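You operate a simulated robot arm through the tools that you are given. There is no shell and no other tool. Be economical: measure what you need, move in short steps, check, and stop when the job is done.

You are at the controls of a simulated robot arm. One attempt, no reset.

Task
Clamp the sprocket hub and tighten the nuts on the blue and yellow studs.
Fine: Use the socket spanner, stand it back in its block and free the clamp again.

Only the result counts: the job must be done as asked and must still hold three seconds after the hand-in. Knocking over, shifting, dropping, spilling or breaking anything else fails it.

Robot
A 7-joint arm with a two-finger parallel gripper, fixed in place. Base frame: the origin is at the foot of the arm, x ahead of it, y to its left, z up. Units: cm, degrees, N and s.
With the tool pointing down near the work surface it reaches from about 34 to 78 cm from the base axis. Its first joint turns from -166.0 to 166.0 degrees. Payload 3.91 kg.
The tool frame sits at the grasp point between the pads (the TCP): z along the fingers, y along the line on which they close. The tips reach 3 cm beyond it. The gripper opens to 11 cm. The fingers are 2 cm wide and 1 cm thick; the gripper's body (4.8 by 11.2 cm) begins 5.5 cm behind the TCP.
Orientation is that of the tool frame in the base frame, as a unit quaternion [x, y, z, w]. With the fingers straight down and closing along the base's y, the tool's x points along the base's -x, its y along +y and its z along -z.

Tools
- The arm moves only by the tool drive_tool. Its argument "rows" is a list of rows, each an object (a shift or turn left out is 0, a gripper value left out holds the last) with "dp": the shift along the base's x, y, z in cm, a list of three; "dr": the turn, a rotation vector about the base's x, y, z in degrees, a list of three. In form: [{"dp": [dx, dy, dz], "dr": [rx, ry, rz]}, ...]. A call has 1 to 12 rows; each row shifts and turns the commanded pose from where the row before left it. "fingers" is the gripper command, from -1 (fully open) to 1 (shut), values between in proportion, set as the call begins (left out, the last holds). Each row takes 0.2 s and may step no farther than 5 cm and 8.6 degrees from the row before; otherwise, or with a gripper value out of range, the whole call is refused. A pose out of reach is approached as far as the arm can. The call stops where the force on the tool passes 40 N (or 10 N more than at its start, if that is more) or the arm is blocked; 0.2 s more then pass. Each finger travels about 15.3 cm/s and halts on what it meets, pressing with about 37 N; the grip force reading is that of the motor and also rises with nothing between the fingers. The clock runs only during rows and for 0.2 s after the last one: add rows that do not move to give the fingers time. The reply holds the time, the measured pose of the TCP, the force on the tool along the base axes, the opening and the grip force, in the units named above and with some noise.
- Cameras (640 x 400 px; columns grow to the right, rows downward): "scene" is fixed at [21.15, -50.73, 159.17]; the picture's right is [0.97, -0.23, 0.00], its down [-0.13, -0.53, -0.84] and it looks along [0.20, 0.82, -0.54] (base axes); focal length 367 px, centre (320, 200). "wrist" rides on the gripper at [7.7, 0.7, -11.4] in the tool frame; the picture's right is [-0.09, 1.00, 0.00], its down [-0.80, -0.07, -0.59] and it looks along [-0.59, -0.05, 0.80] (tool axes); focal length 270 px, centre (320, 200). There is no depth. A picture from a camera that has moved, and an enlarged one, comes with that camera's place and axes in the base frame and with its lens. The place of the scene camera against the robot may be out by one fixed shift of up to 1.8 cm in any direction.
- camera(camera): a new picture of that camera. No time passes.
- move_column(by): slides the trunk up (or, below 0, down) by that many cm; the arm rides with it, the base frame stays. It gives what a move gives, with no picture.
- inspect(camera, box): a new picture of the part [left, top, right, bottom] of that camera's present view, enlarged. No time passes.
- sign_off(): hands the job in; it is judged then, once.

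Go step by step. Nothing tells you positions but the pictures and the camera data: compare them with the known pose of the tool, close in by small moves and look again before you grip or let go. The budget is 120 turns and 84 pictures, counting those below and the enlarged ones. Unless the task says otherwise, let go and move clear before handing in, and close with one line.

The tools are called after "Request:" as name(argument=value, ...) on one line, values as JSON. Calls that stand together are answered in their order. drive_tool: Moves the arm, as the interface text tells. Its arguments: {"type":"object","properties":{"rows":{"type":"array","items":{"type":"object","properties":{"dp":{"type":"array","items":{"type":"number"}},"dr":{"type":"array","items":{"type":"number"}}}}},"fingers":{"type":"number"}},"required":["rows"]} The other tools are called the same way: move_column (by) slides the trunk up or down; camera (camera) takes a picture; inspect (camera, box) takes an enlarged picture of a part of a camera's view; sign_off () hands the job in.

At the start:

```text
t: 0.0
tool_pos: [25.46, 31.95, 122.72]
tcp_rot: [0.0, 1.0, 0.0, 0.0]
force: [0.1, -0.4, 0.3]
finger_gap: 11.0
finger_force: 0.0
trunk travel left (down, up): [-57.5, 3.5]
```

scene: 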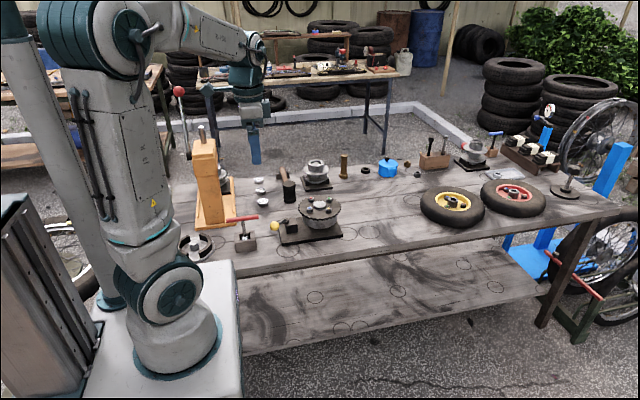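
wrist: 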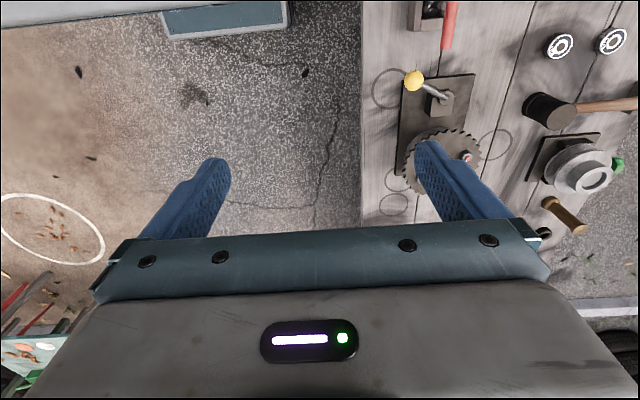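

I see a bench with a sprocket hub on a plate with a yellow-knobbed lever, and several tools. I'll enlarge the relevant regions first.

Request:
inspect(camera="scene", box=[220, 150, 380, 250])

Request:
inspect(camera="scene", box=[400, 110, 600, 235])

Request:
inspect(camera="scene", box=[160, 110, 320, 270])

```text
4.00 times, centred on (300, 200) of scene
camera zoom: at [21.15, -50.73, 159.17], right [0.97, -0.23, 0.0], down [-0.13, -0.53, -0.84], along [0.2, 0.82, -0.54], focal length 1468 px, centre (400, 200)
```

zoom: 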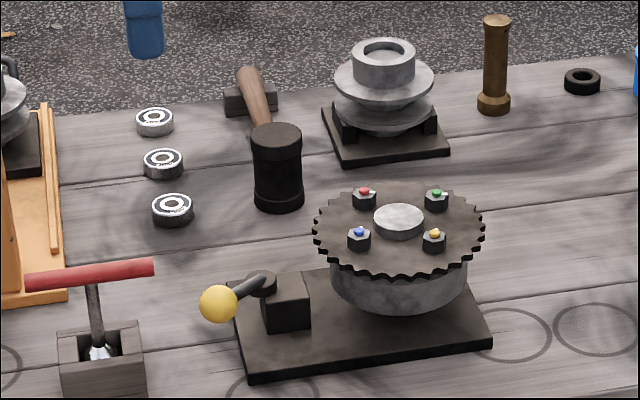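

```text
3.20 times, centred on (500, 172) of scene
camera zoom: at [21.15, -50.73, 159.17], right [0.97, -0.23, 0.0], down [-0.13, -0.53, -0.84], along [0.2, 0.82, -0.54], focal length 1174 px, centre (-256, 288)
```

zoom: 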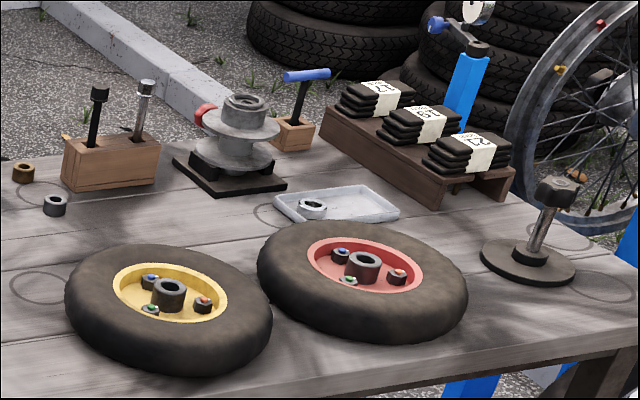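

```text
2.50 times, centred on (240, 190) of scene
camera zoom: at [21.15, -50.73, 159.17], right [0.97, -0.23, 0.0], down [-0.13, -0.53, -0.84], along [0.2, 0.82, -0.54], focal length 918 px, centre (520, 225)
```

zoom: 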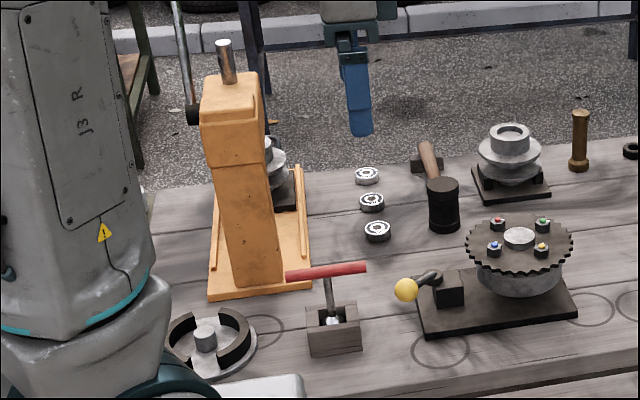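

The red-handled T spanner stands in a block around (19, 51), and the hub is around (47, 56) with its clamp lever on the left. I'll move over them and look with the wrist camera.

Request:
drive_tool(rows=[{"dp": [0, 4, -4]}, {"dp": [0, 4, -4]}, {"dp": [0, 4, -4]}, {"dp": [0, 0, 0]}])

Request:
camera(camera="wrist")

```text
refused: row 1 steps farther than a row can; nothing moved
```

```text
78 pictures are left
camera wrist: at [17.67, 32.69, 134.25], right [0.09, 1.0, 0.0], down [0.8, -0.07, 0.59], along [0.59, -0.05, -0.8], focal length 270 px, centre (320, 200)
```

wrist: 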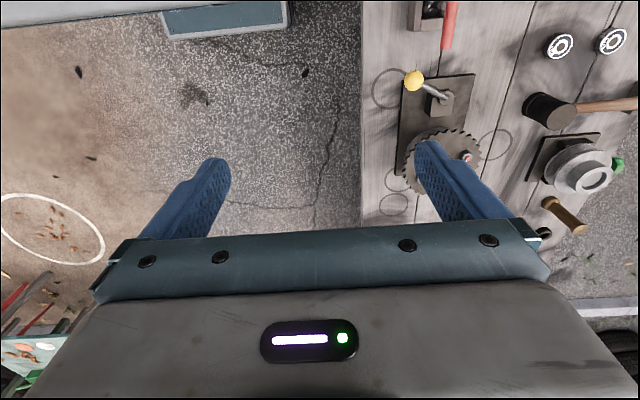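

Request:
drive_tool(rows=[{"dp": [1, 3, -3]}, {"dp": [1, 3, -3]}, {"dp": [1, 3, -3]}, {"dp": [1, 3, -3]}, {"dp": [0, 0, 0]}])

Request:
camera(camera="wrist")

```text
t: 1.2
tool_pos: [29.39, 44.18, 110.92]
tcp_rot: [0.0, 1.0, 0.0, 0.0]
force: [0.0, -0.8, 0.4]
finger_gap: 11.0
finger_force: 0.0
trunk travel left (down, up): [-57.5, 3.5]
```

```text
77 pictures are left
camera wrist: at [21.6, 44.8, 122.38], right [0.09, 1.0, 0.0], down [0.8, -0.07, 0.6], along [0.59, -0.05, -0.8], focal length 270 px, centre (320, 200)
```

wrist: 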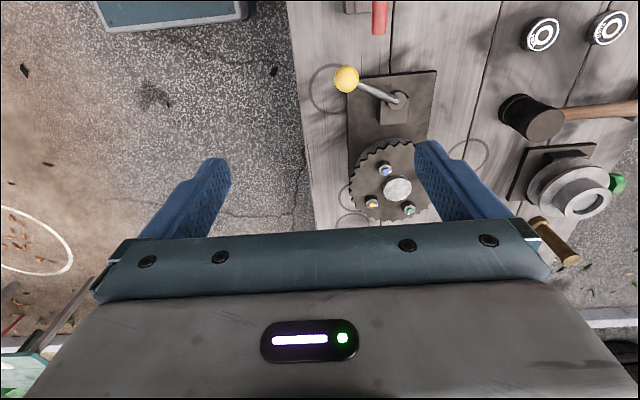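

Request:
inspect(camera="wrist", box=[310, 50, 470, 225])

Request:
inspect(camera="scene", box=[265, 190, 345, 250])

Request:
inspect(camera="scene", box=[210, 205, 290, 265])

```text
2.29 times, centred on (390, 138) of wrist
camera zoom: at [21.6, 44.8, 122.38], right [0.09, 1.0, 0.0], down [0.8, -0.07, 0.6], along [0.59, -0.05, -0.8], focal length 618 px, centre (160, 343)
```

zoom: 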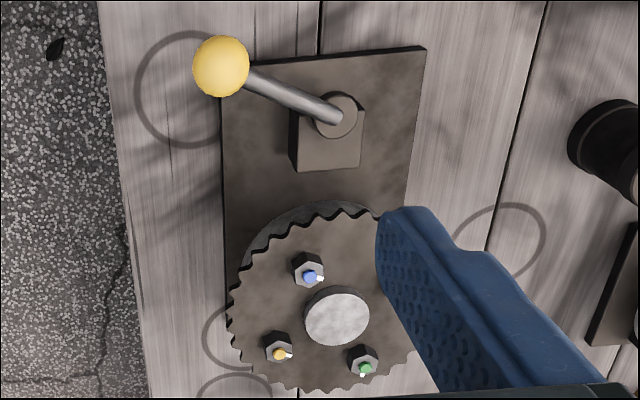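

```text
6.67 times, centred on (305, 220) of scene
camera zoom: at [21.15, -50.73, 159.17], right [0.97, -0.23, 0.0], down [-0.13, -0.53, -0.84], along [0.2, 0.82, -0.54], focal length 2447 px, centre (420, 67)
```

zoom: 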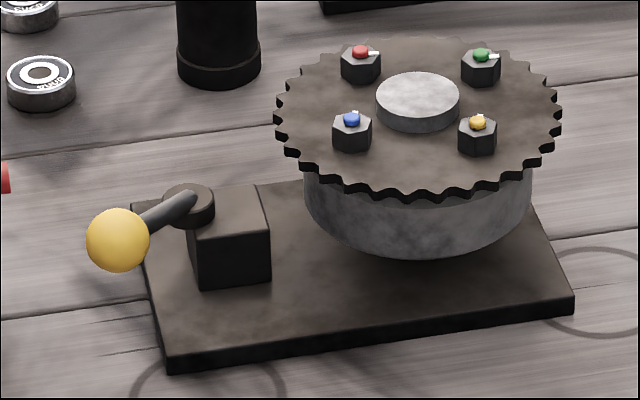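

```text
6.67 times, centred on (250, 235) of scene
camera zoom: at [21.15, -50.73, 159.17], right [0.97, -0.23, 0.0], down [-0.13, -0.53, -0.84], along [0.2, 0.82, -0.54], focal length 2447 px, centre (787, -33)
```

zoom: 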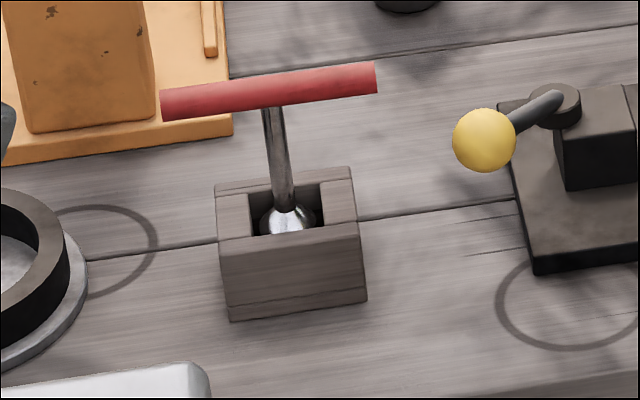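

The clamp lever's knob is at about (29.7, 47.4, 86.6) and its pivot at about (33.7, 54.8, 83). I'll turn the tool about 62° so the fingers straddle the lever, then look closer.

Request:
drive_tool(rows=[{"dp": [0, 0, -2], "dr": [0, 0, 8]}, {"dp": [0, 0, -2], "dr": [0, 0, 8]}, {"dp": [0, 0, -2], "dr": [0, 0, 8]}, {"dp": [0, 0, -1], "dr": [0, 0, 8]}, {"dp": [0, 0, 0], "dr": [0, 0, 8]}, {"dp": [0, 0, 0], "dr": [0, 0, 8]}, {"dp": [0, 0, 0], "dr": [0, 0, 8]}, {"dp": [0, 0, 0], "dr": [0, 0, 6]}, {"dp": [0, 0, 0]}], fingers=-0.1)

Request:
camera(camera="wrist")

```text
t: 3.2
tool_pos: [29.47, 43.97, 103.7]
tcp_rot: [-0.515, 0.857, 0.0, 0.0]
force: [-0.4, -0.4, -0.5]
finger_gap: 6.04
finger_force: 0.1
trunk travel left (down, up): [-57.5, 3.5]
```

```text
73 pictures are left
camera wrist: at [25.19, 37.54, 115.26], right [-0.84, 0.54, 0.0], down [0.44, 0.67, 0.59], along [0.32, 0.5, -0.8], focal length 270 px, centre (320, 200)
```

wrist: 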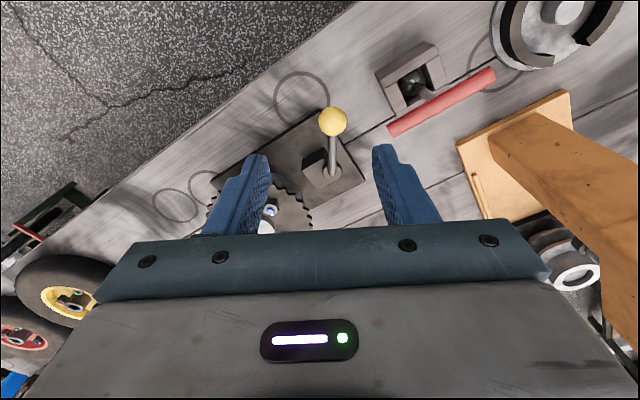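

Request:
inspect(camera="wrist", box=[240, 80, 400, 210])

Request:
inspect(camera="wrist", box=[360, 20, 520, 150])

```text
3.08 times, centred on (320, 145) of wrist
camera zoom: at [25.19, 37.54, 115.26], right [-0.84, 0.54, 0.0], down [0.44, 0.67, 0.59], along [0.32, 0.5, -0.8], focal length 832 px, centre (320, 369)
```

zoom: 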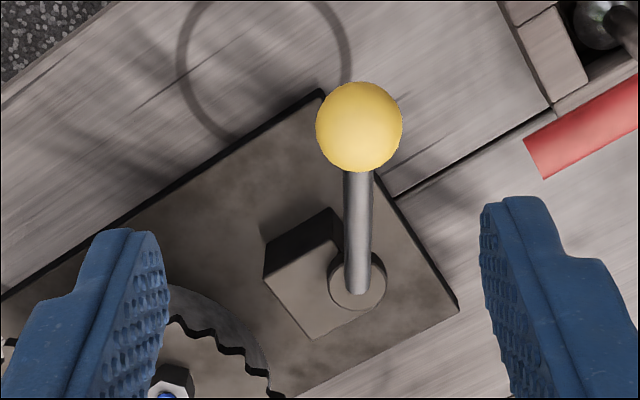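

```text
3.08 times, centred on (440, 85) of wrist
camera zoom: at [25.19, 37.54, 115.26], right [-0.84, 0.54, 0.0], down [0.44, 0.67, 0.59], along [0.32, 0.5, -0.8], focal length 832 px, centre (-49, 554)
```

zoom: 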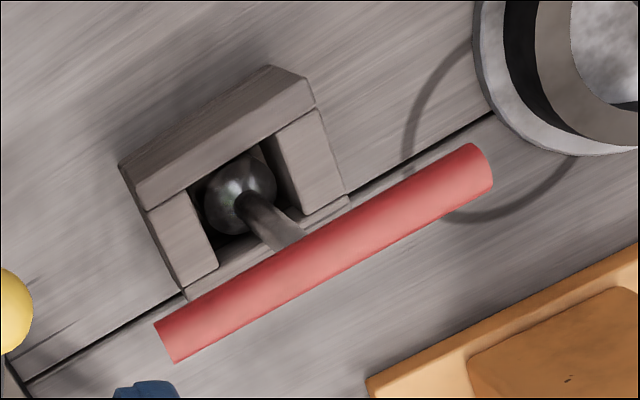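

Request:
drive_tool(rows=[{"dp": [0.1, 3.3, -2]}, {"dp": [0, 0, -4]}, {"dp": [0, 0, -4]}, {"dp": [0, 0, -3]}, {"dp": [0, 0, 0]}], fingers=0.1)

Request:
camera(camera="wrist")

```text
t: 4.4
tool_pos: [29.5, 47.4, 90.58]
tcp_rot: [-0.515, 0.857, 0.0, 0.0]
force: [0.9, -0.1, -0.5]
finger_gap: 4.95
finger_force: 0.0
trunk travel left (down, up): [-57.5, 3.5]
```

```text
70 pictures are left
camera wrist: at [25.25, 40.89, 102.13], right [-0.84, 0.55, 0.0], down [0.44, 0.67, 0.59], along [0.32, 0.5, -0.8], focal length 270 px, centre (320, 200)
```

wrist: 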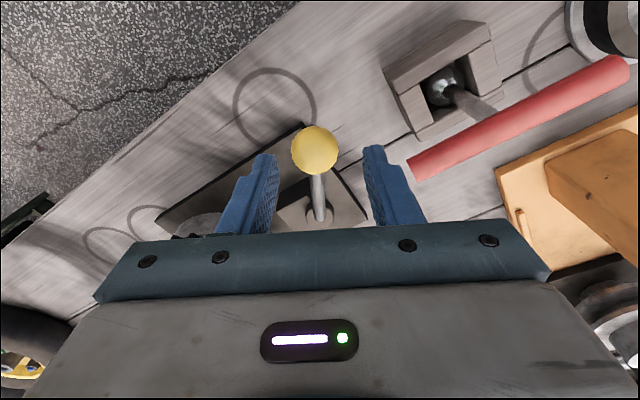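

Request:
drive_tool(rows=[{"dp": [0, -0.2, -2]}, {"dp": [0, 0, -1.8]}, {"dp": [0, 0, 0]}])

Request:
drive_tool(rows=[{"dp": [0, 0, 0]}, {"dp": [0, 0, 0]}, {"dp": [0, 0, 0]}], fingers=1)

Request:
camera(camera="wrist")

```text
t: 5.2
tool_pos: [29.43, 47.18, 86.84]
tcp_rot: [-0.515, 0.857, 0.0, 0.0]
force: [0.1, -0.1, -0.4]
finger_gap: 4.94
finger_force: 0.0
trunk travel left (down, up): [-57.5, 3.5]
```

```text
t: 6.0
tool_pos: [29.76, 47.13, 86.9]
tcp_rot: [-0.514, 0.858, 0.0, 0.0]
force: [13.6, -7.3, -1.3]
finger_gap: 3.11
finger_force: 44.7
trunk travel left (down, up): [-57.5, 3.5]
```

```text
69 pictures are left
camera wrist: at [25.46, 40.58, 98.41], right [-0.84, 0.55, 0.0], down [0.44, 0.67, 0.59], along [0.33, 0.5, -0.8], focal length 270 px, centre (320, 200)
```

wrist: 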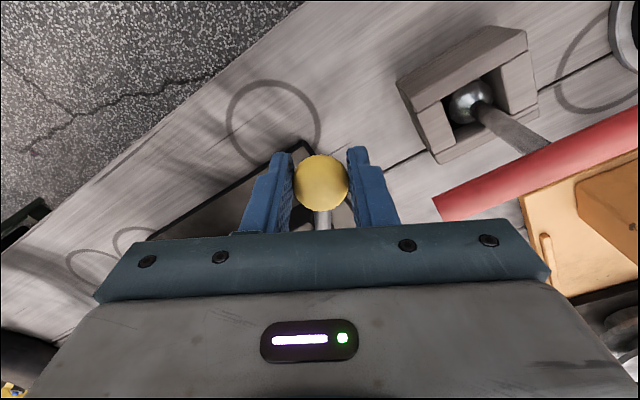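

Request:
drive_tool(rows=[{"dp": [1.2, -0.45, 0], "dr": [0, 0, 8]}, {"dp": [1.18, -0.3, 0], "dr": [0, 0, 8]}, {"dp": [0, 0, 0]}])

Request:
camera(camera="wrist")

```text
t: 6.8
tool_pos: [31.83, 46.26, 86.86]
tcp_rot: [-0.63, 0.776, 0.0, -0.001]
force: [-8.1, -5.2, -3.5]
finger_gap: 3.12
finger_force: 45.0
trunk travel left (down, up): [-57.5, 3.5]
```

```text
68 pictures are left
camera wrist: at [29.53, 38.91, 98.43], right [-0.96, 0.29, 0.0], down [0.24, 0.77, 0.59], along [0.17, 0.57, -0.81], focal length 270 px, centre (320, 200)
```

wrist: 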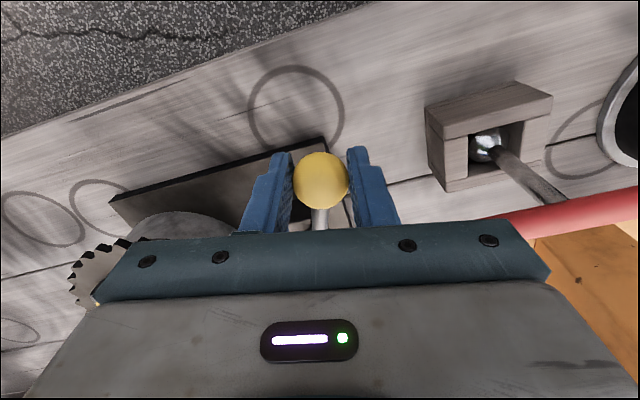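

Request:
drive_tool(rows=[{"dp": [1.21, -0.12, 0], "dr": [0, 0, 8]}, {"dp": [1.21, 0.04, 0], "dr": [0, 0, 8]}, {"dp": [1.19, 0.21, 0], "dr": [0, 0, 8]}, {"dp": [0, 0, 0]}])

Request:
camera(camera="wrist")

Request:
camera(camera="scene")

```text
t: 7.8
tool_pos: [35.59, 46.26, 86.94]
tcp_rot: [0.778, -0.628, 0.001, 0.0]
force: [4.9, -27.8, -6.1]
finger_gap: 3.13
finger_force: 45.0
trunk travel left (down, up): [-57.5, 3.5]
```

```text
67 pictures are left
camera wrist: at [36.52, 38.6, 98.48], right [-0.99, -0.12, 0.0], down [-0.1, 0.8, 0.59], along [-0.07, 0.59, -0.81], focal length 270 px, centre (320, 200)
```

wrist: 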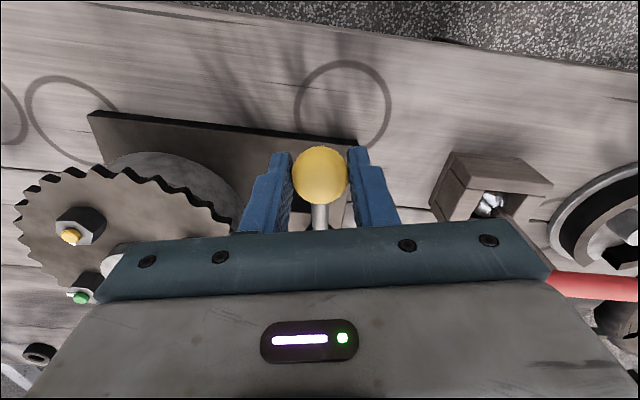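

```text
66 pictures are left
```

scene: 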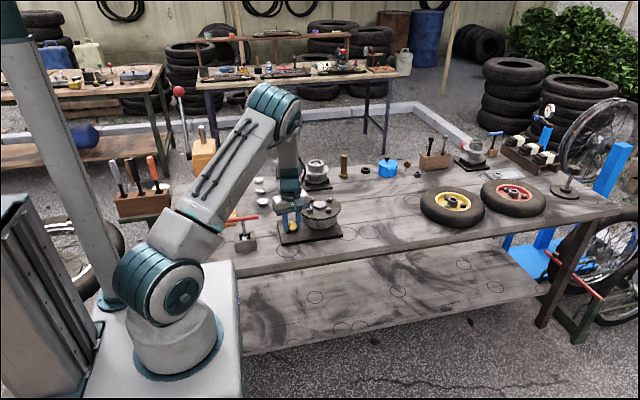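

Request:
drive_tool(rows=[{"dp": [1.1, -0.05, 0], "dr": [0, 0, 8]}, {"dp": [0.91, 0.4, 0], "dr": [0, 0, 8]}, {"dp": [0, 0, 0]}])

Request:
camera(camera="wrist")

```text
t: 8.6
tool_pos: [37.72, 46.81, 87.0]
tcp_rot: [0.857, -0.515, -0.001, -0.001]
force: [7.4, -9.5, -3.5]
finger_gap: 3.09
finger_force: 45.3
trunk travel left (down, up): [-57.5, 3.5]
```

```text
65 pictures are left
camera wrist: at [40.57, 39.69, 98.47], right [-0.92, -0.39, 0.0], down [-0.31, 0.74, 0.6], along [-0.23, 0.55, -0.8], focal length 270 px, centre (320, 200)
```

wrist: 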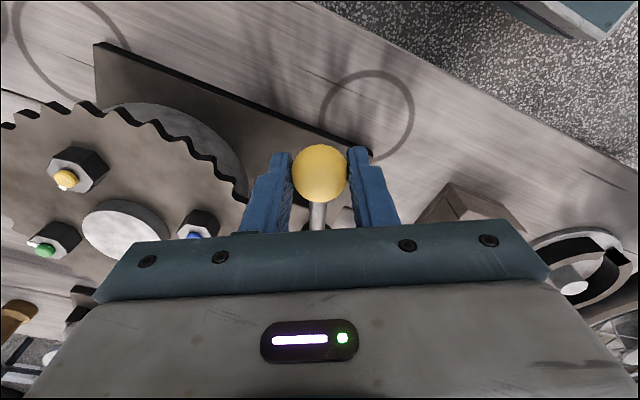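

Request:
drive_tool(rows=[{"dp": [0.8, 0.5, 0], "dr": [0, 0, 8]}, {"dp": [0, 0, 0]}])

Request:
camera(camera="wrist")

Request:
inspect(camera="scene", box=[265, 175, 345, 250])

```text
t: 9.2
tool_pos: [38.4, 47.21, 87.04]
tcp_rot: [0.891, -0.454, 0.0, -0.001]
force: [6.7, -8.9, -0.9]
finger_gap: 3.09
finger_force: 45.5
trunk travel left (down, up): [-57.5, 3.5]
```

```text
64 pictures are left
camera wrist: at [42.34, 40.61, 98.48], right [-0.86, -0.51, 0.0], down [-0.41, 0.69, 0.6], along [-0.31, 0.51, -0.8], focal length 270 px, centre (320, 200)
```

wrist: 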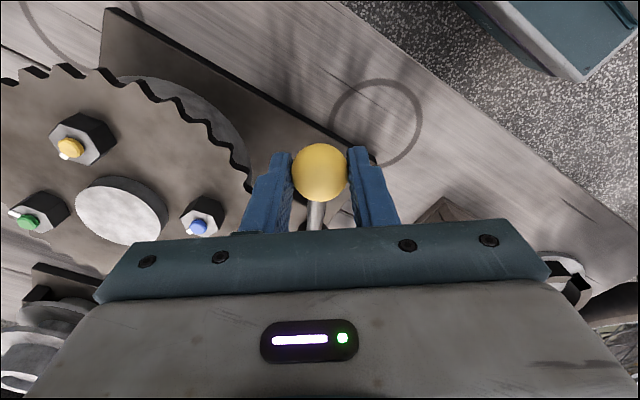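

```text
5.33 times, centred on (305, 212) of scene
camera zoom: at [21.15, -50.73, 159.17], right [0.97, -0.23, 0.0], down [-0.13, -0.53, -0.84], along [0.2, 0.82, -0.54], focal length 1957 px, centre (400, 133)
```

zoom: 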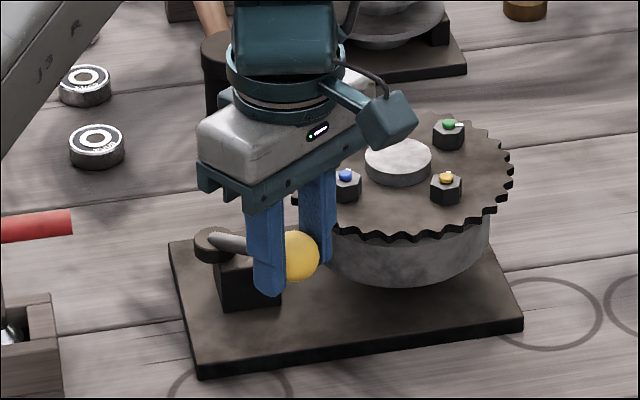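

Request:
drive_tool(rows=[{"dp": [0.5, 0.4, 0], "dr": [0, 0, 5]}, {"dp": [0, 0, 0]}])

Request:
drive_tool(rows=[{"dp": [0.45, 0.45, 0], "dr": [0, 0, 5]}, {"dp": [0, 0, 0]}])

Request:
camera(camera="wrist")

```text
t: 9.8
tool_pos: [38.7, 47.47, 87.01]
tcp_rot: [0.91, -0.415, 0.0, 0.001]
force: [-2.1, -19.3, 2.9]
finger_gap: 3.12
finger_force: 45.3
trunk travel left (down, up): [-57.5, 3.5]
```

```text
t: 10.3
tool_pos: [38.63, 47.63, 86.93]
tcp_rot: [0.927, -0.376, 0.0, 0.008]
force: [-8.3, -15.6, 16.2]
finger_gap: 3.12
finger_force: 45.3
trunk travel left (down, up): [-57.5, 3.5]
stopped in row 2: the force on the tool passed its limit (the readings are from after the stop); the commanded pose is now the measured one
```

```text
62 pictures are left
camera wrist: at [43.66, 41.89, 98.49], right [-0.76, -0.65, 0.01], down [-0.52, 0.62, 0.59], along [-0.39, 0.44, -0.81], focal length 270 px, centre (320, 200)
```

wrist: 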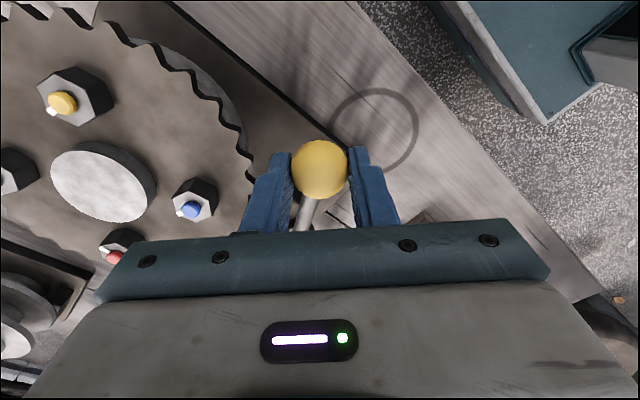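

The lever stopped after about 68° of travel. I'll let go with a small opening, rise and check.

Request:
drive_tool(rows=[{"dp": [0, 0, 0]}, {"dp": [0, 0, 0]}, {"dp": [0, 0, 3]}, {"dp": [0, 0, 3]}, {"dp": [0, 0, 4]}, {"dp": [0, 0, 0]}], fingers=0.27)

Request:
camera(camera="wrist")

Request:
inspect(camera="scene", box=[265, 175, 345, 250])

```text
t: 11.7
tool_pos: [38.84, 47.82, 96.71]
tcp_rot: [0.926, -0.377, -0.002, 0.007]
force: [-0.8, 0.0, 0.1]
finger_gap: 4.01
finger_force: 0.0
trunk travel left (down, up): [-57.5, 3.5]
```

```text
61 pictures are left
camera wrist: at [43.9, 42.09, 108.25], right [-0.76, -0.65, 0.01], down [-0.52, 0.62, 0.59], along [-0.39, 0.44, -0.81], focal length 270 px, centre (320, 200)
```

wrist: 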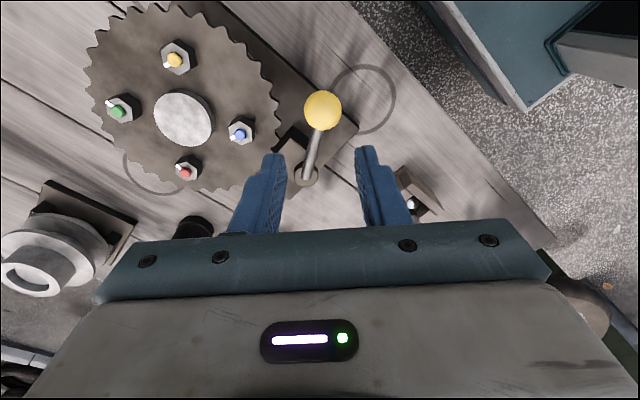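

```text
5.33 times, centred on (305, 212) of scene
camera zoom: at [21.15, -50.73, 159.17], right [0.97, -0.23, 0.0], down [-0.13, -0.53, -0.84], along [0.2, 0.82, -0.54], focal length 1957 px, centre (400, 133)
```

zoom: 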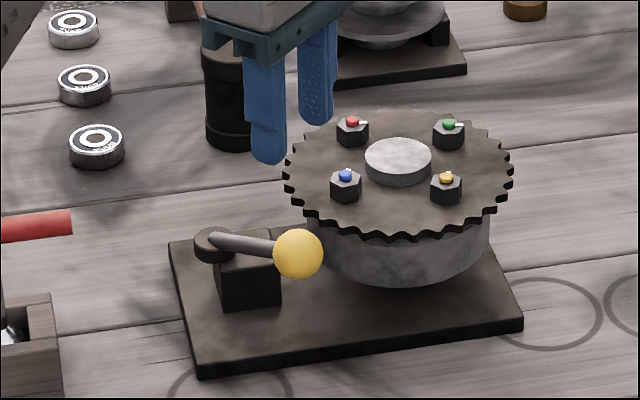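

Request:
drive_tool(rows=[{"dp": [-2.5, -2.3, 0]}, {"dp": [0, 0, -4]}, {"dp": [0, 0, -4.5]}, {"dp": [0, 0, 0]}, {"dp": [0.4, 0.35, 0]}, {"dp": [0.4, 0.35, 0]}, {"dp": [0.3, 0.3, 0]}, {"dp": [0.3, 0.3, 0]}, {"dp": [0.3, 0.3, 0]}, {"dp": [0.3, 0.3, 0]}], fingers=1)

Request:
camera(camera="wrist")

```text
t: 13.3
tool_pos: [36.77, 45.96, 88.08]
tcp_rot: [0.927, -0.375, -0.003, 0.017]
force: [-13.1, -14.5, 12.7]
finger_gap: 0.0
finger_force: 37.6
trunk travel left (down, up): [-57.5, 3.5]
stopped in row 8: the force on the tool passed its limit (the readings are from after the stop); the commanded pose is now the measured one
```

```text
59 pictures are left
camera wrist: at [42.06, 40.38, 99.63], right [-0.76, -0.65, 0.03], down [-0.51, 0.63, 0.59], along [-0.4, 0.43, -0.81], focal length 270 px, centre (320, 200)
```

wrist: 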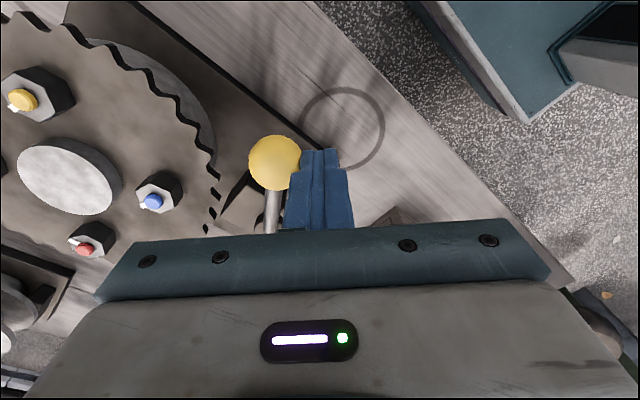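

Pushing on the knob does not move it further, so the lever is at its end stop and the hub is clamped. Next I rise and go above the T spanner with the fingers closing along y.

Request:
drive_tool(rows=[{"dp": [-0.6, -0.5, 0]}, {"dp": [0, 0, 4]}, {"dp": [0, 0, 4]}, {"dp": [0, 0, 4], "dr": [1.7, -1.05, 0]}, {"dp": [-3.2, 1, 0], "dr": [0, 0, 8]}, {"dp": [-3.2, 1, 0], "dr": [0, 0, 8]}, {"dp": [-3.2, 1, 0], "dr": [0, 0, 8]}, {"dp": [-3.2, 1, 0], "dr": [0, 0, 8]}, {"dp": [-3.2, 0.9, 0], "dr": [0, 0, 8]}, {"dp": [0, 0, 0], "dr": [0, 0, 4]}, {"dp": [0, 0, 0]}], fingers=0.2)

Request:
camera(camera="wrist")

```text
t: 13.6
tool_pos: [36.17, 45.13, 88.07]
tcp_rot: [0.927, -0.375, -0.004, 0.026]
force: [-26.6, -36.5, 28.1]
finger_gap: 2.14
finger_force: 0.1
trunk travel left (down, up): [-57.5, 3.5]
stopped in row 1: the force on the tool passed its limit (the readings are from after the stop); the commanded pose is now the measured one
```

```text
58 pictures are left
camera wrist: at [41.41, 39.79, 99.69], right [-0.76, -0.65, 0.05], down [-0.51, 0.63, 0.58], along [-0.41, 0.41, -0.81], focal length 270 px, centre (320, 200)
```

wrist: 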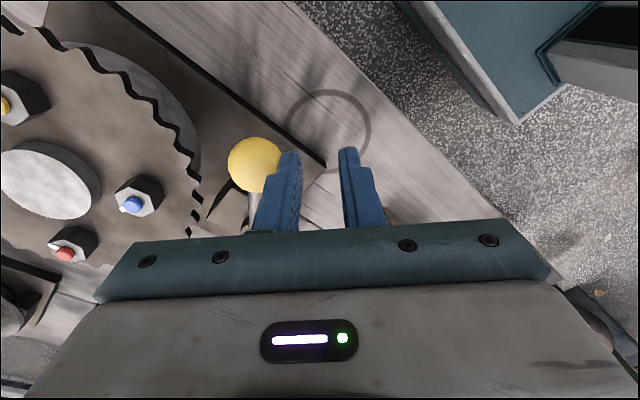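

Request:
drive_tool(rows=[{"dp": [0, 0, 0]}, {"dp": [-0.8, -0.7, 0]}, {"dp": [0, 0, 3]}, {"dp": [0, 0, 4]}, {"dp": [0, 0, 5]}], fingers=1)

```text
t: 14.8
tool_pos: [35.68, 45.17, 99.83]
tcp_rot: [0.927, -0.375, -0.004, 0.022]
force: [0.5, 0.0, -0.4]
finger_gap: 0.0
finger_force: 37.2
trunk travel left (down, up): [-57.5, 3.5]
```

Request:
drive_tool(rows=[{"dp": [0, 0, 1], "dr": [2.17, -1.37, 0]}, {"dp": [-3.1, 1, 0], "dr": [0, 0, 8]}, {"dp": [-3.1, 1, 0], "dr": [0, 0, 8]}, {"dp": [-3.2, 1.1, 0], "dr": [0, 0, 8]}, {"dp": [-3.2, 1.1, 0], "dr": [0, 0, 8]}, {"dp": [-3.2, 1.1, 0], "dr": [0, 0, 8]}, {"dp": [0, 0, 0], "dr": [0, 0, 4]}, {"dp": [0, 0, 0]}], fingers=0.1)

Request:
camera(camera="wrist")

Request:
inspect(camera="scene", box=[210, 165, 350, 250])

```text
t: 16.6
tool_pos: [20.13, 50.41, 100.76]
tcp_rot: [1.0, 0.0, 0.0, -0.001]
force: [0.5, 0.9, -0.2]
finger_gap: 4.99
finger_force: 0.0
trunk travel left (down, up): [-57.5, 3.5]
```

```text
57 pictures are left
camera wrist: at [27.64, 49.71, 112.3], right [-0.09, -1.0, 0.0], down [-0.8, 0.07, 0.6], along [-0.59, 0.05, -0.8], focal length 270 px, centre (320, 200)
```

wrist: 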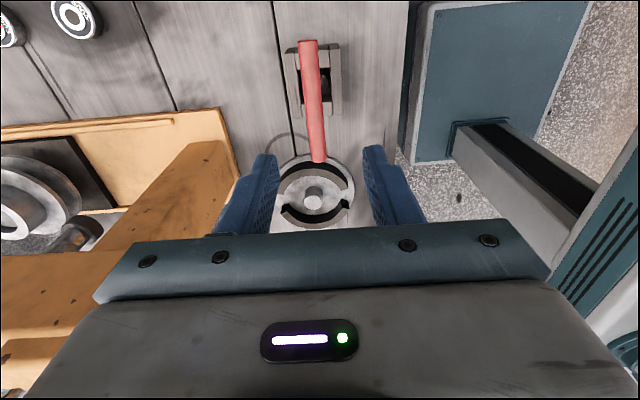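

```text
4.57 times, centred on (280, 208) of scene
camera zoom: at [21.15, -50.73, 159.17], right [0.97, -0.23, 0.0], down [-0.13, -0.53, -0.84], along [0.2, 0.82, -0.54], focal length 1678 px, centre (503, 166)
```

zoom: 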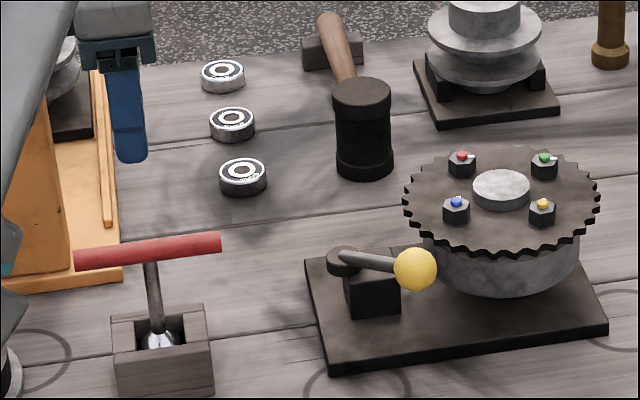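

Request:
drive_tool(rows=[{"dp": [-0.2, 0.45, -3]}, {"dp": [0, 0, -4]}, {"dp": [0, 0, 0]}])

Request:
camera(camera="wrist")

```text
t: 17.4
tool_pos: [19.87, 50.91, 93.6]
tcp_rot: [1.0, -0.001, 0.0, -0.001]
force: [-0.7, -0.6, 0.7]
finger_gap: 4.94
finger_force: 0.0
trunk travel left (down, up): [-57.5, 3.5]
```

```text
55 pictures are left
camera wrist: at [27.42, 50.16, 105.19], right [-0.09, -1.0, 0.0], down [-0.8, 0.07, 0.6], along [-0.59, 0.05, -0.8], focal length 270 px, centre (320, 200)
```

wrist: 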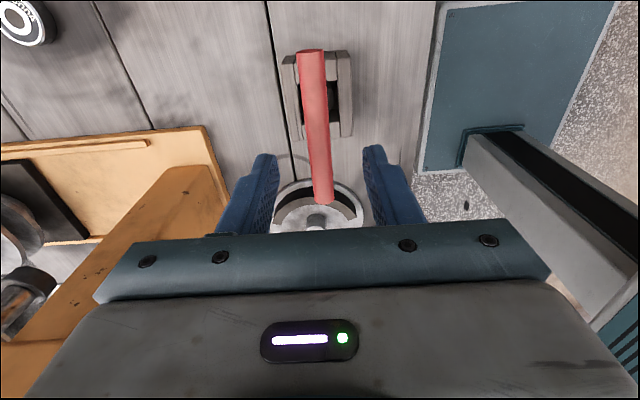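

Request:
drive_tool(rows=[{"dp": [0.2, 0.05, -2.5]}, {"dp": [0, 0, -2.4]}, {"dp": [0, 0, 0]}])

Request:
inspect(camera="scene", box=[210, 195, 280, 255])

Request:
camera(camera="wrist")

```text
t: 18.2
tool_pos: [20.09, 50.88, 88.78]
tcp_rot: [1.0, -0.001, 0.001, -0.001]
force: [0.6, 0.4, -0.7]
finger_gap: 4.95
finger_force: 0.0
trunk travel left (down, up): [-57.5, 3.5]
```

```text
6.67 times, centred on (245, 225) of scene
camera zoom: at [21.15, -50.73, 159.17], right [0.97, -0.23, 0.0], down [-0.13, -0.53, -0.84], along [0.2, 0.82, -0.54], focal length 2447 px, centre (820, 33)
```

zoom: 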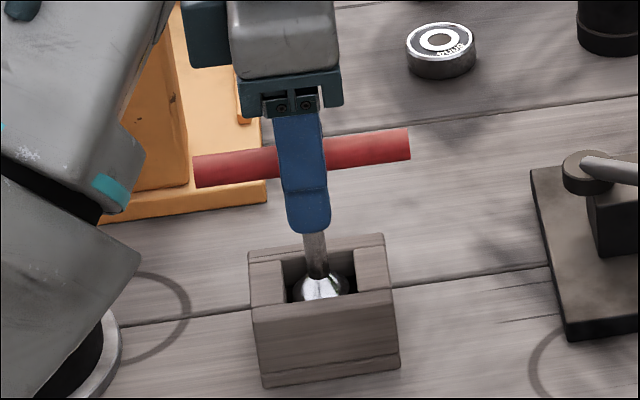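

```text
53 pictures are left
camera wrist: at [27.68, 50.17, 100.3], right [-0.09, -1.0, 0.0], down [-0.8, 0.07, 0.6], along [-0.59, 0.05, -0.8], focal length 270 px, centre (320, 200)
```

wrist: 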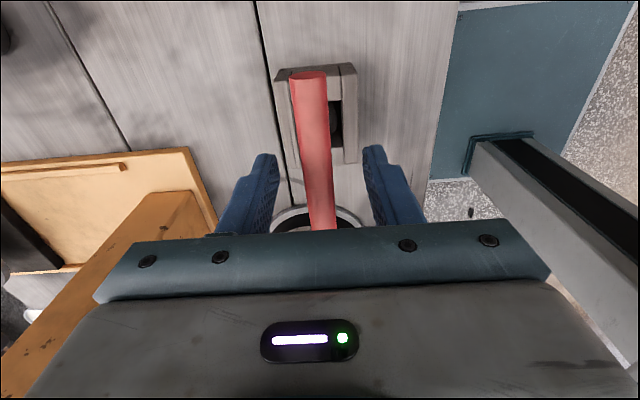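

Request:
drive_tool(rows=[{"dp": [0, 0, 0]}, {"dp": [0, 0, 0]}, {"dp": [0, 0, 0]}], fingers=1)

Request:
inspect(camera="scene", box=[210, 195, 280, 255])

```text
t: 19.0
tool_pos: [20.07, 50.79, 88.76]
tcp_rot: [1.0, -0.001, -0.001, -0.001]
force: [-0.4, 0.0, 0.1]
finger_gap: 1.47
finger_force: 36.8
trunk travel left (down, up): [-57.5, 3.5]
```

```text
6.67 times, centred on (245, 225) of scene
camera zoom: at [21.15, -50.73, 159.17], right [0.97, -0.23, 0.0], down [-0.13, -0.53, -0.84], along [0.2, 0.82, -0.54], focal length 2447 px, centre (820, 33)
```

zoom: 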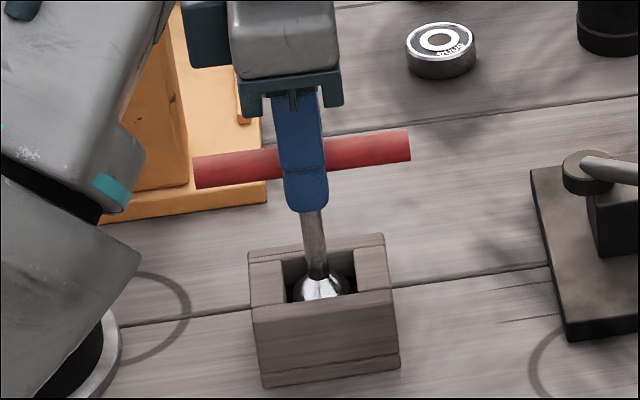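

Request:
drive_tool(rows=[{"dp": [0, 0, 2]}, {"dp": [0, 0, 3]}, {"dp": [0, 0, 4]}, {"dp": [0, 0, 4]}, {"dp": [0, 0, 4]}, {"dp": [0, 0, 0]}])

Request:
inspect(camera="scene", box=[200, 145, 300, 250])

```text
t: 20.4
tool_pos: [19.91, 50.91, 105.97]
tcp_rot: [1.0, 0.0, -0.001, 0.0]
force: [0.1, -0.2, -2.3]
finger_gap: 1.47
finger_force: 36.7
trunk travel left (down, up): [-57.5, 3.5]
```

```text
3.81 times, centred on (250, 198) of scene
camera zoom: at [21.15, -50.73, 159.17], right [0.97, -0.23, 0.0], down [-0.13, -0.53, -0.84], along [0.2, 0.82, -0.54], focal length 1398 px, centre (587, 210)
```

zoom: 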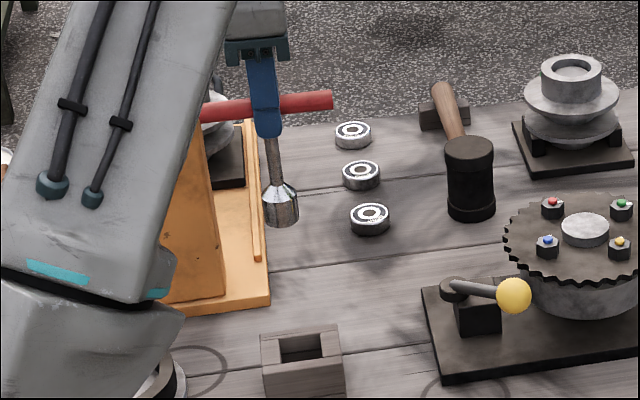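

The spanner is out of the block and its socket mouth is about 11 cm below the TCP. The blue nut is at about (43.1, 52.1) and the yellow one at about (49.15, 50.5). I'll move over the blue nut.

Request:
drive_tool(rows=[{"dp": [3, 0.2, 0]}, {"dp": [4, 0.2, 0]}, {"dp": [4, 0.2, 0]}, {"dp": [4, 0.2, 0]}, {"dp": [4, 0.2, 0]}, {"dp": [4.2, 0.2, 0]}, {"dp": [0, 0, -2]}, {"dp": [0, 0, 0]}])

Request:
camera(camera="wrist")

Request:
inspect(camera="scene", box=[265, 130, 365, 230])

```text
t: 22.2
tool_pos: [43.35, 52.27, 103.9]
tcp_rot: [1.0, -0.001, 0.0, 0.0]
force: [-0.3, -0.7, -2.3]
finger_gap: 1.47
finger_force: 37.2
trunk travel left (down, up): [-57.5, 3.5]
```

```text
50 pictures are left
camera wrist: at [50.94, 51.46, 115.35], right [-0.09, -1.0, 0.0], down [-0.8, 0.07, 0.59], along [-0.59, 0.05, -0.8], focal length 270 px, centre (320, 200)
```

wrist: 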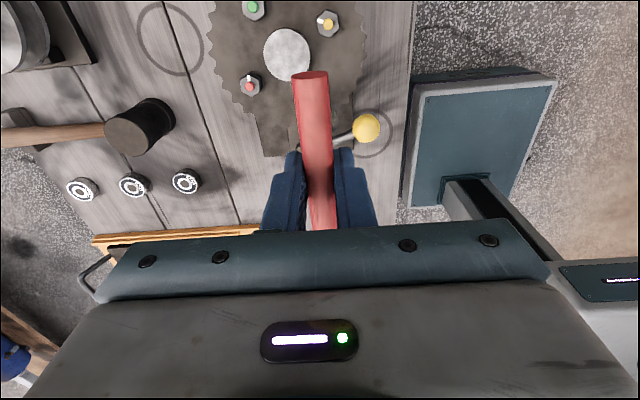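

```text
4.00 times, centred on (315, 180) of scene
camera zoom: at [21.15, -50.73, 159.17], right [0.97, -0.23, 0.0], down [-0.13, -0.53, -0.84], along [0.2, 0.82, -0.54], focal length 1468 px, centre (340, 280)
```

zoom: 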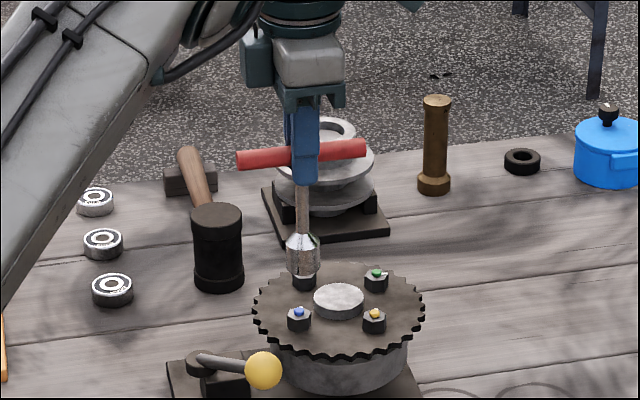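

Request:
inspect(camera="scene", box=[290, 180, 340, 220])

Request:
inspect(camera="wrist", box=[220, 0, 380, 100])

```text
10.00 times, centred on (315, 200) of scene
camera zoom: at [21.15, -50.73, 159.17], right [0.97, -0.23, 0.0], down [-0.13, -0.53, -0.84], along [0.2, 0.82, -0.54], focal length 3670 px, centre (370, 200)
```

zoom: 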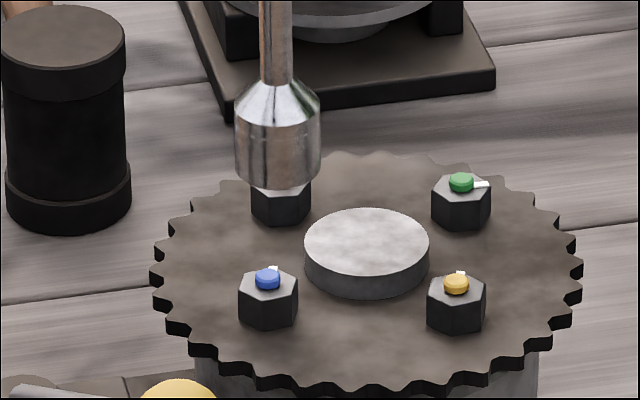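

```text
4.00 times, centred on (300, 50) of wrist
camera zoom: at [50.94, 51.46, 115.35], right [-0.09, -1.0, 0.0], down [-0.8, 0.07, 0.59], along [-0.59, 0.05, -0.8], focal length 1081 px, centre (400, 800)
```

zoom: 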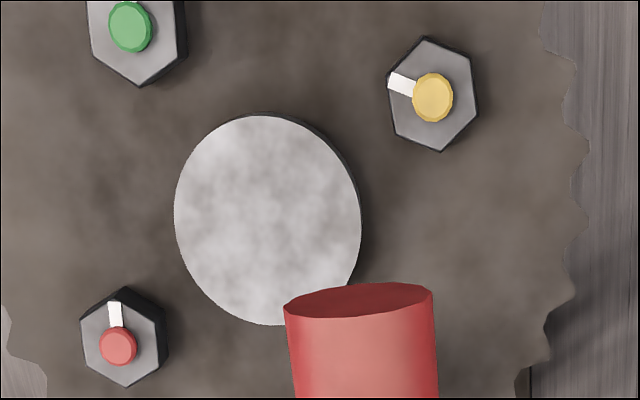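

Request:
drive_tool(rows=[{"dp": [-0.35, 0.05, -1]}, {"dp": [0, 0, -1.5]}, {"dp": [0, 0, -1]}, {"dp": [0, 0, 0]}])

Request:
inspect(camera="scene", box=[290, 180, 340, 220])

```text
t: 23.2
tool_pos: [42.94, 52.28, 100.42]
tcp_rot: [1.0, -0.001, 0.0, 0.0]
force: [-0.9, 0.0, -1.2]
finger_gap: 1.48
finger_force: 37.3
trunk travel left (down, up): [-57.5, 3.5]
```

```text
10.00 times, centred on (315, 200) of scene
camera zoom: at [21.15, -50.73, 159.17], right [0.97, -0.23, 0.0], down [-0.13, -0.53, -0.84], along [0.2, 0.82, -0.54], focal length 3670 px, centre (370, 200)
```

zoom: 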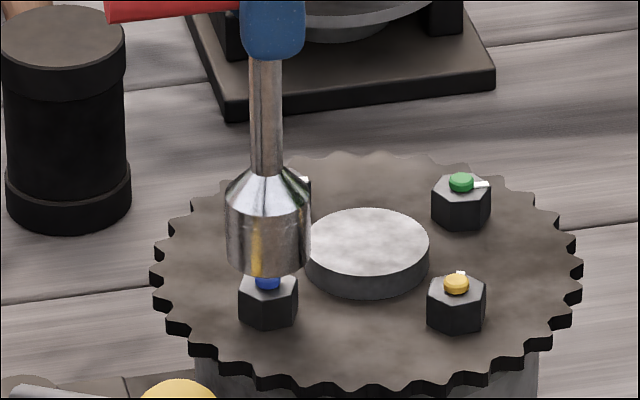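

Request:
drive_tool(rows=[{"dp": [0, 0, -0.4]}, {"dp": [0, 0, -0.4]}, {"dp": [0, 0, -0.3]}, {"dp": [0, 0, 0]}])

Request:
inspect(camera="scene", box=[290, 180, 340, 220])

```text
t: 24.2
tool_pos: [42.85, 52.22, 99.14]
tcp_rot: [1.0, -0.001, -0.001, 0.0]
force: [0.1, 0.8, -2.5]
finger_gap: 1.46
finger_force: 36.9
trunk travel left (down, up): [-57.5, 3.5]
```

```text
10.00 times, centred on (315, 200) of scene
camera zoom: at [21.15, -50.73, 159.17], right [0.97, -0.23, 0.0], down [-0.13, -0.53, -0.84], along [0.2, 0.82, -0.54], focal length 3670 px, centre (370, 200)
```

zoom: 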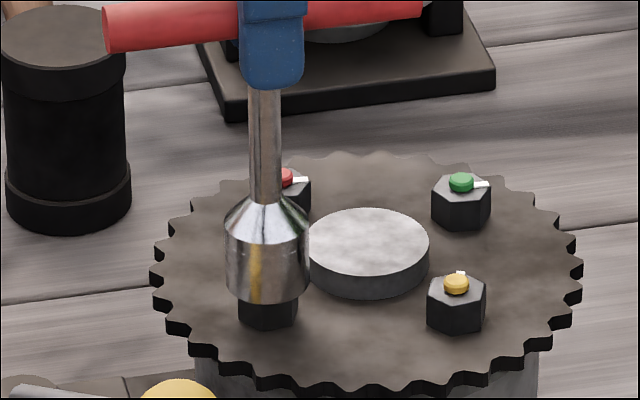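

Request:
drive_tool(rows=[{"dp": [0, 0, -0.3]}, {"dp": [0, 0, -0.3]}, {"dp": [0, 0, 0]}])

Request:
inspect(camera="scene", box=[290, 180, 340, 220])

```text
t: 25.0
tool_pos: [42.84, 52.12, 98.76]
tcp_rot: [1.0, -0.001, 0.001, -0.002]
force: [-0.1, -1.5, 11.5]
finger_gap: 1.48
finger_force: 36.8
trunk travel left (down, up): [-57.5, 3.5]
```

```text
10.00 times, centred on (315, 200) of scene
camera zoom: at [21.15, -50.73, 159.17], right [0.97, -0.23, 0.0], down [-0.13, -0.53, -0.84], along [0.2, 0.82, -0.54], focal length 3670 px, centre (370, 200)
```

zoom: 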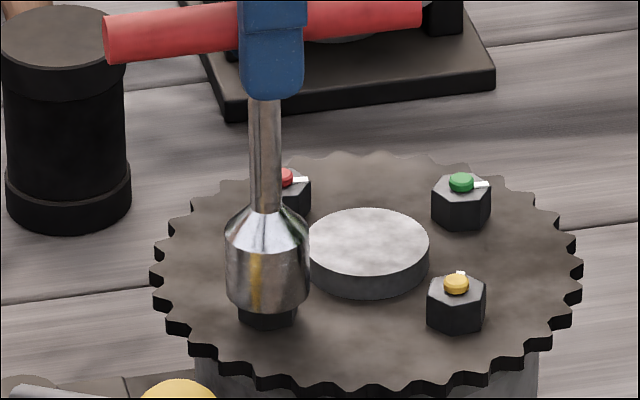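

Request:
drive_tool(rows=[{"dr": [0, 0, -5]}, {"dr": [0, 0, -5]}, {"dp": [0, 0, 0]}])

Request:
drive_tool(rows=[{"dr": [0, 0, -5]}, {"dr": [0, 0, -5]}, {"dp": [0, 0, 0]}])

Request:
drive_tool(rows=[{"dr": [0, 0, -5]}, {"dr": [0, 0, -5]}, {"dp": [0, 0, 0]}])

Request:
inspect(camera="scene", box=[290, 180, 340, 220])

```text
t: 25.8
tool_pos: [42.76, 52.17, 98.76]
tcp_rot: [0.996, -0.089, 0.001, -0.003]
force: [-3.9, 0.9, 16.9]
finger_gap: 1.5
finger_force: 37.2
trunk travel left (down, up): [-57.5, 3.5]
```

```text
t: 26.6
tool_pos: [42.68, 51.96, 98.8]
tcp_rot: [0.985, -0.175, 0.001, -0.002]
force: [-5.9, 2.8, 19.7]
finger_gap: 1.49
finger_force: 37.0
trunk travel left (down, up): [-57.5, 3.5]
```

```text
t: 27.4
tool_pos: [42.81, 51.99, 98.8]
tcp_rot: [0.965, -0.261, 0.001, -0.002]
force: [-3.4, 3.5, 18.3]
finger_gap: 1.48
finger_force: 36.9
trunk travel left (down, up): [-57.5, 3.5]
```

```text
10.00 times, centred on (315, 200) of scene
camera zoom: at [21.15, -50.73, 159.17], right [0.97, -0.23, 0.0], down [-0.13, -0.53, -0.84], along [0.2, 0.82, -0.54], focal length 3670 px, centre (370, 200)
```

zoom: 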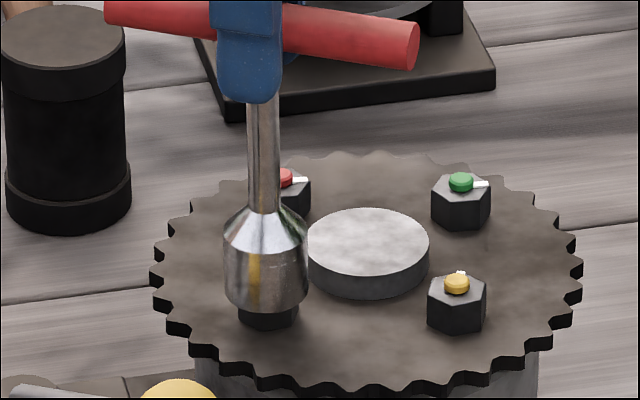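

Request:
drive_tool(rows=[{"dr": [0, 0, -4]}, {"dr": [0, 0, -4]}, {"dr": [0, 0, -4]}, {"dp": [0, 0, 0]}])

Request:
drive_tool(rows=[{"dr": [0, 0, -4]}, {"dr": [0, 0, -4]}, {"dr": [0, 0, -4]}, {"dp": [0, 0, 0]}])

Request:
drive_tool(rows=[{"dr": [0, 0, -4]}, {"dr": [0, 0, -4]}, {"dp": [0, 0, 0]}])

Request:
camera(camera="wrist")

Request:
inspect(camera="scene", box=[290, 180, 340, 220])

```text
t: 28.4
tool_pos: [42.76, 52.17, 98.7]
tcp_rot: [0.933, -0.36, 0.0, -0.002]
force: [-1.8, 1.9, 16.4]
finger_gap: 1.46
finger_force: 37.1
trunk travel left (down, up): [-57.5, 3.5]
```

```text
t: 29.4
tool_pos: [42.8, 52.21, 98.72]
tcp_rot: [0.89, -0.456, 0.0, -0.001]
force: [-2.9, 4.1, 13.9]
finger_gap: 1.49
finger_force: 36.8
trunk travel left (down, up): [-57.5, 3.5]
```

```text
t: 30.2
tool_pos: [42.75, 52.03, 98.79]
tcp_rot: [0.856, -0.516, 0.0, 0.0]
force: [-2.9, 1.8, 14.4]
finger_gap: 1.45
finger_force: 37.1
trunk travel left (down, up): [-57.5, 3.5]
```

```text
42 pictures are left
camera wrist: at [45.73, 44.9, 110.29], right [-0.92, -0.39, 0.0], down [-0.31, 0.74, 0.6], along [-0.23, 0.55, -0.8], focal length 270 px, centre (320, 200)
```

wrist: 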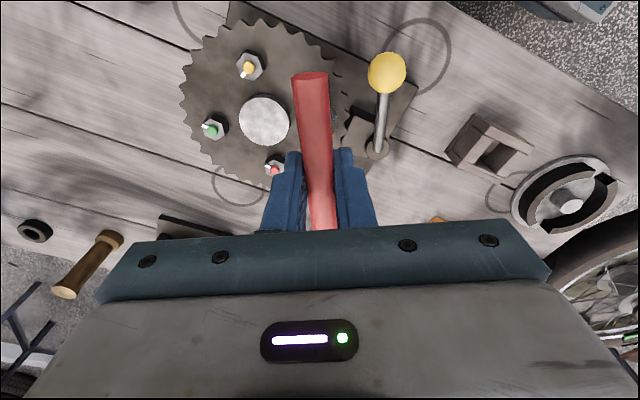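

```text
10.00 times, centred on (315, 200) of scene
camera zoom: at [21.15, -50.73, 159.17], right [0.97, -0.23, 0.0], down [-0.13, -0.53, -0.84], along [0.2, 0.82, -0.54], focal length 3670 px, centre (370, 200)
```

zoom: 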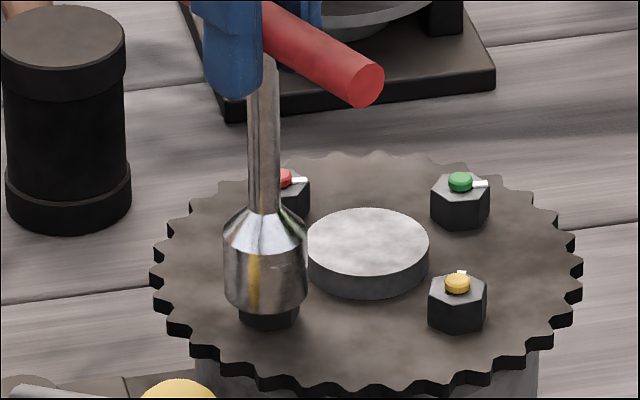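

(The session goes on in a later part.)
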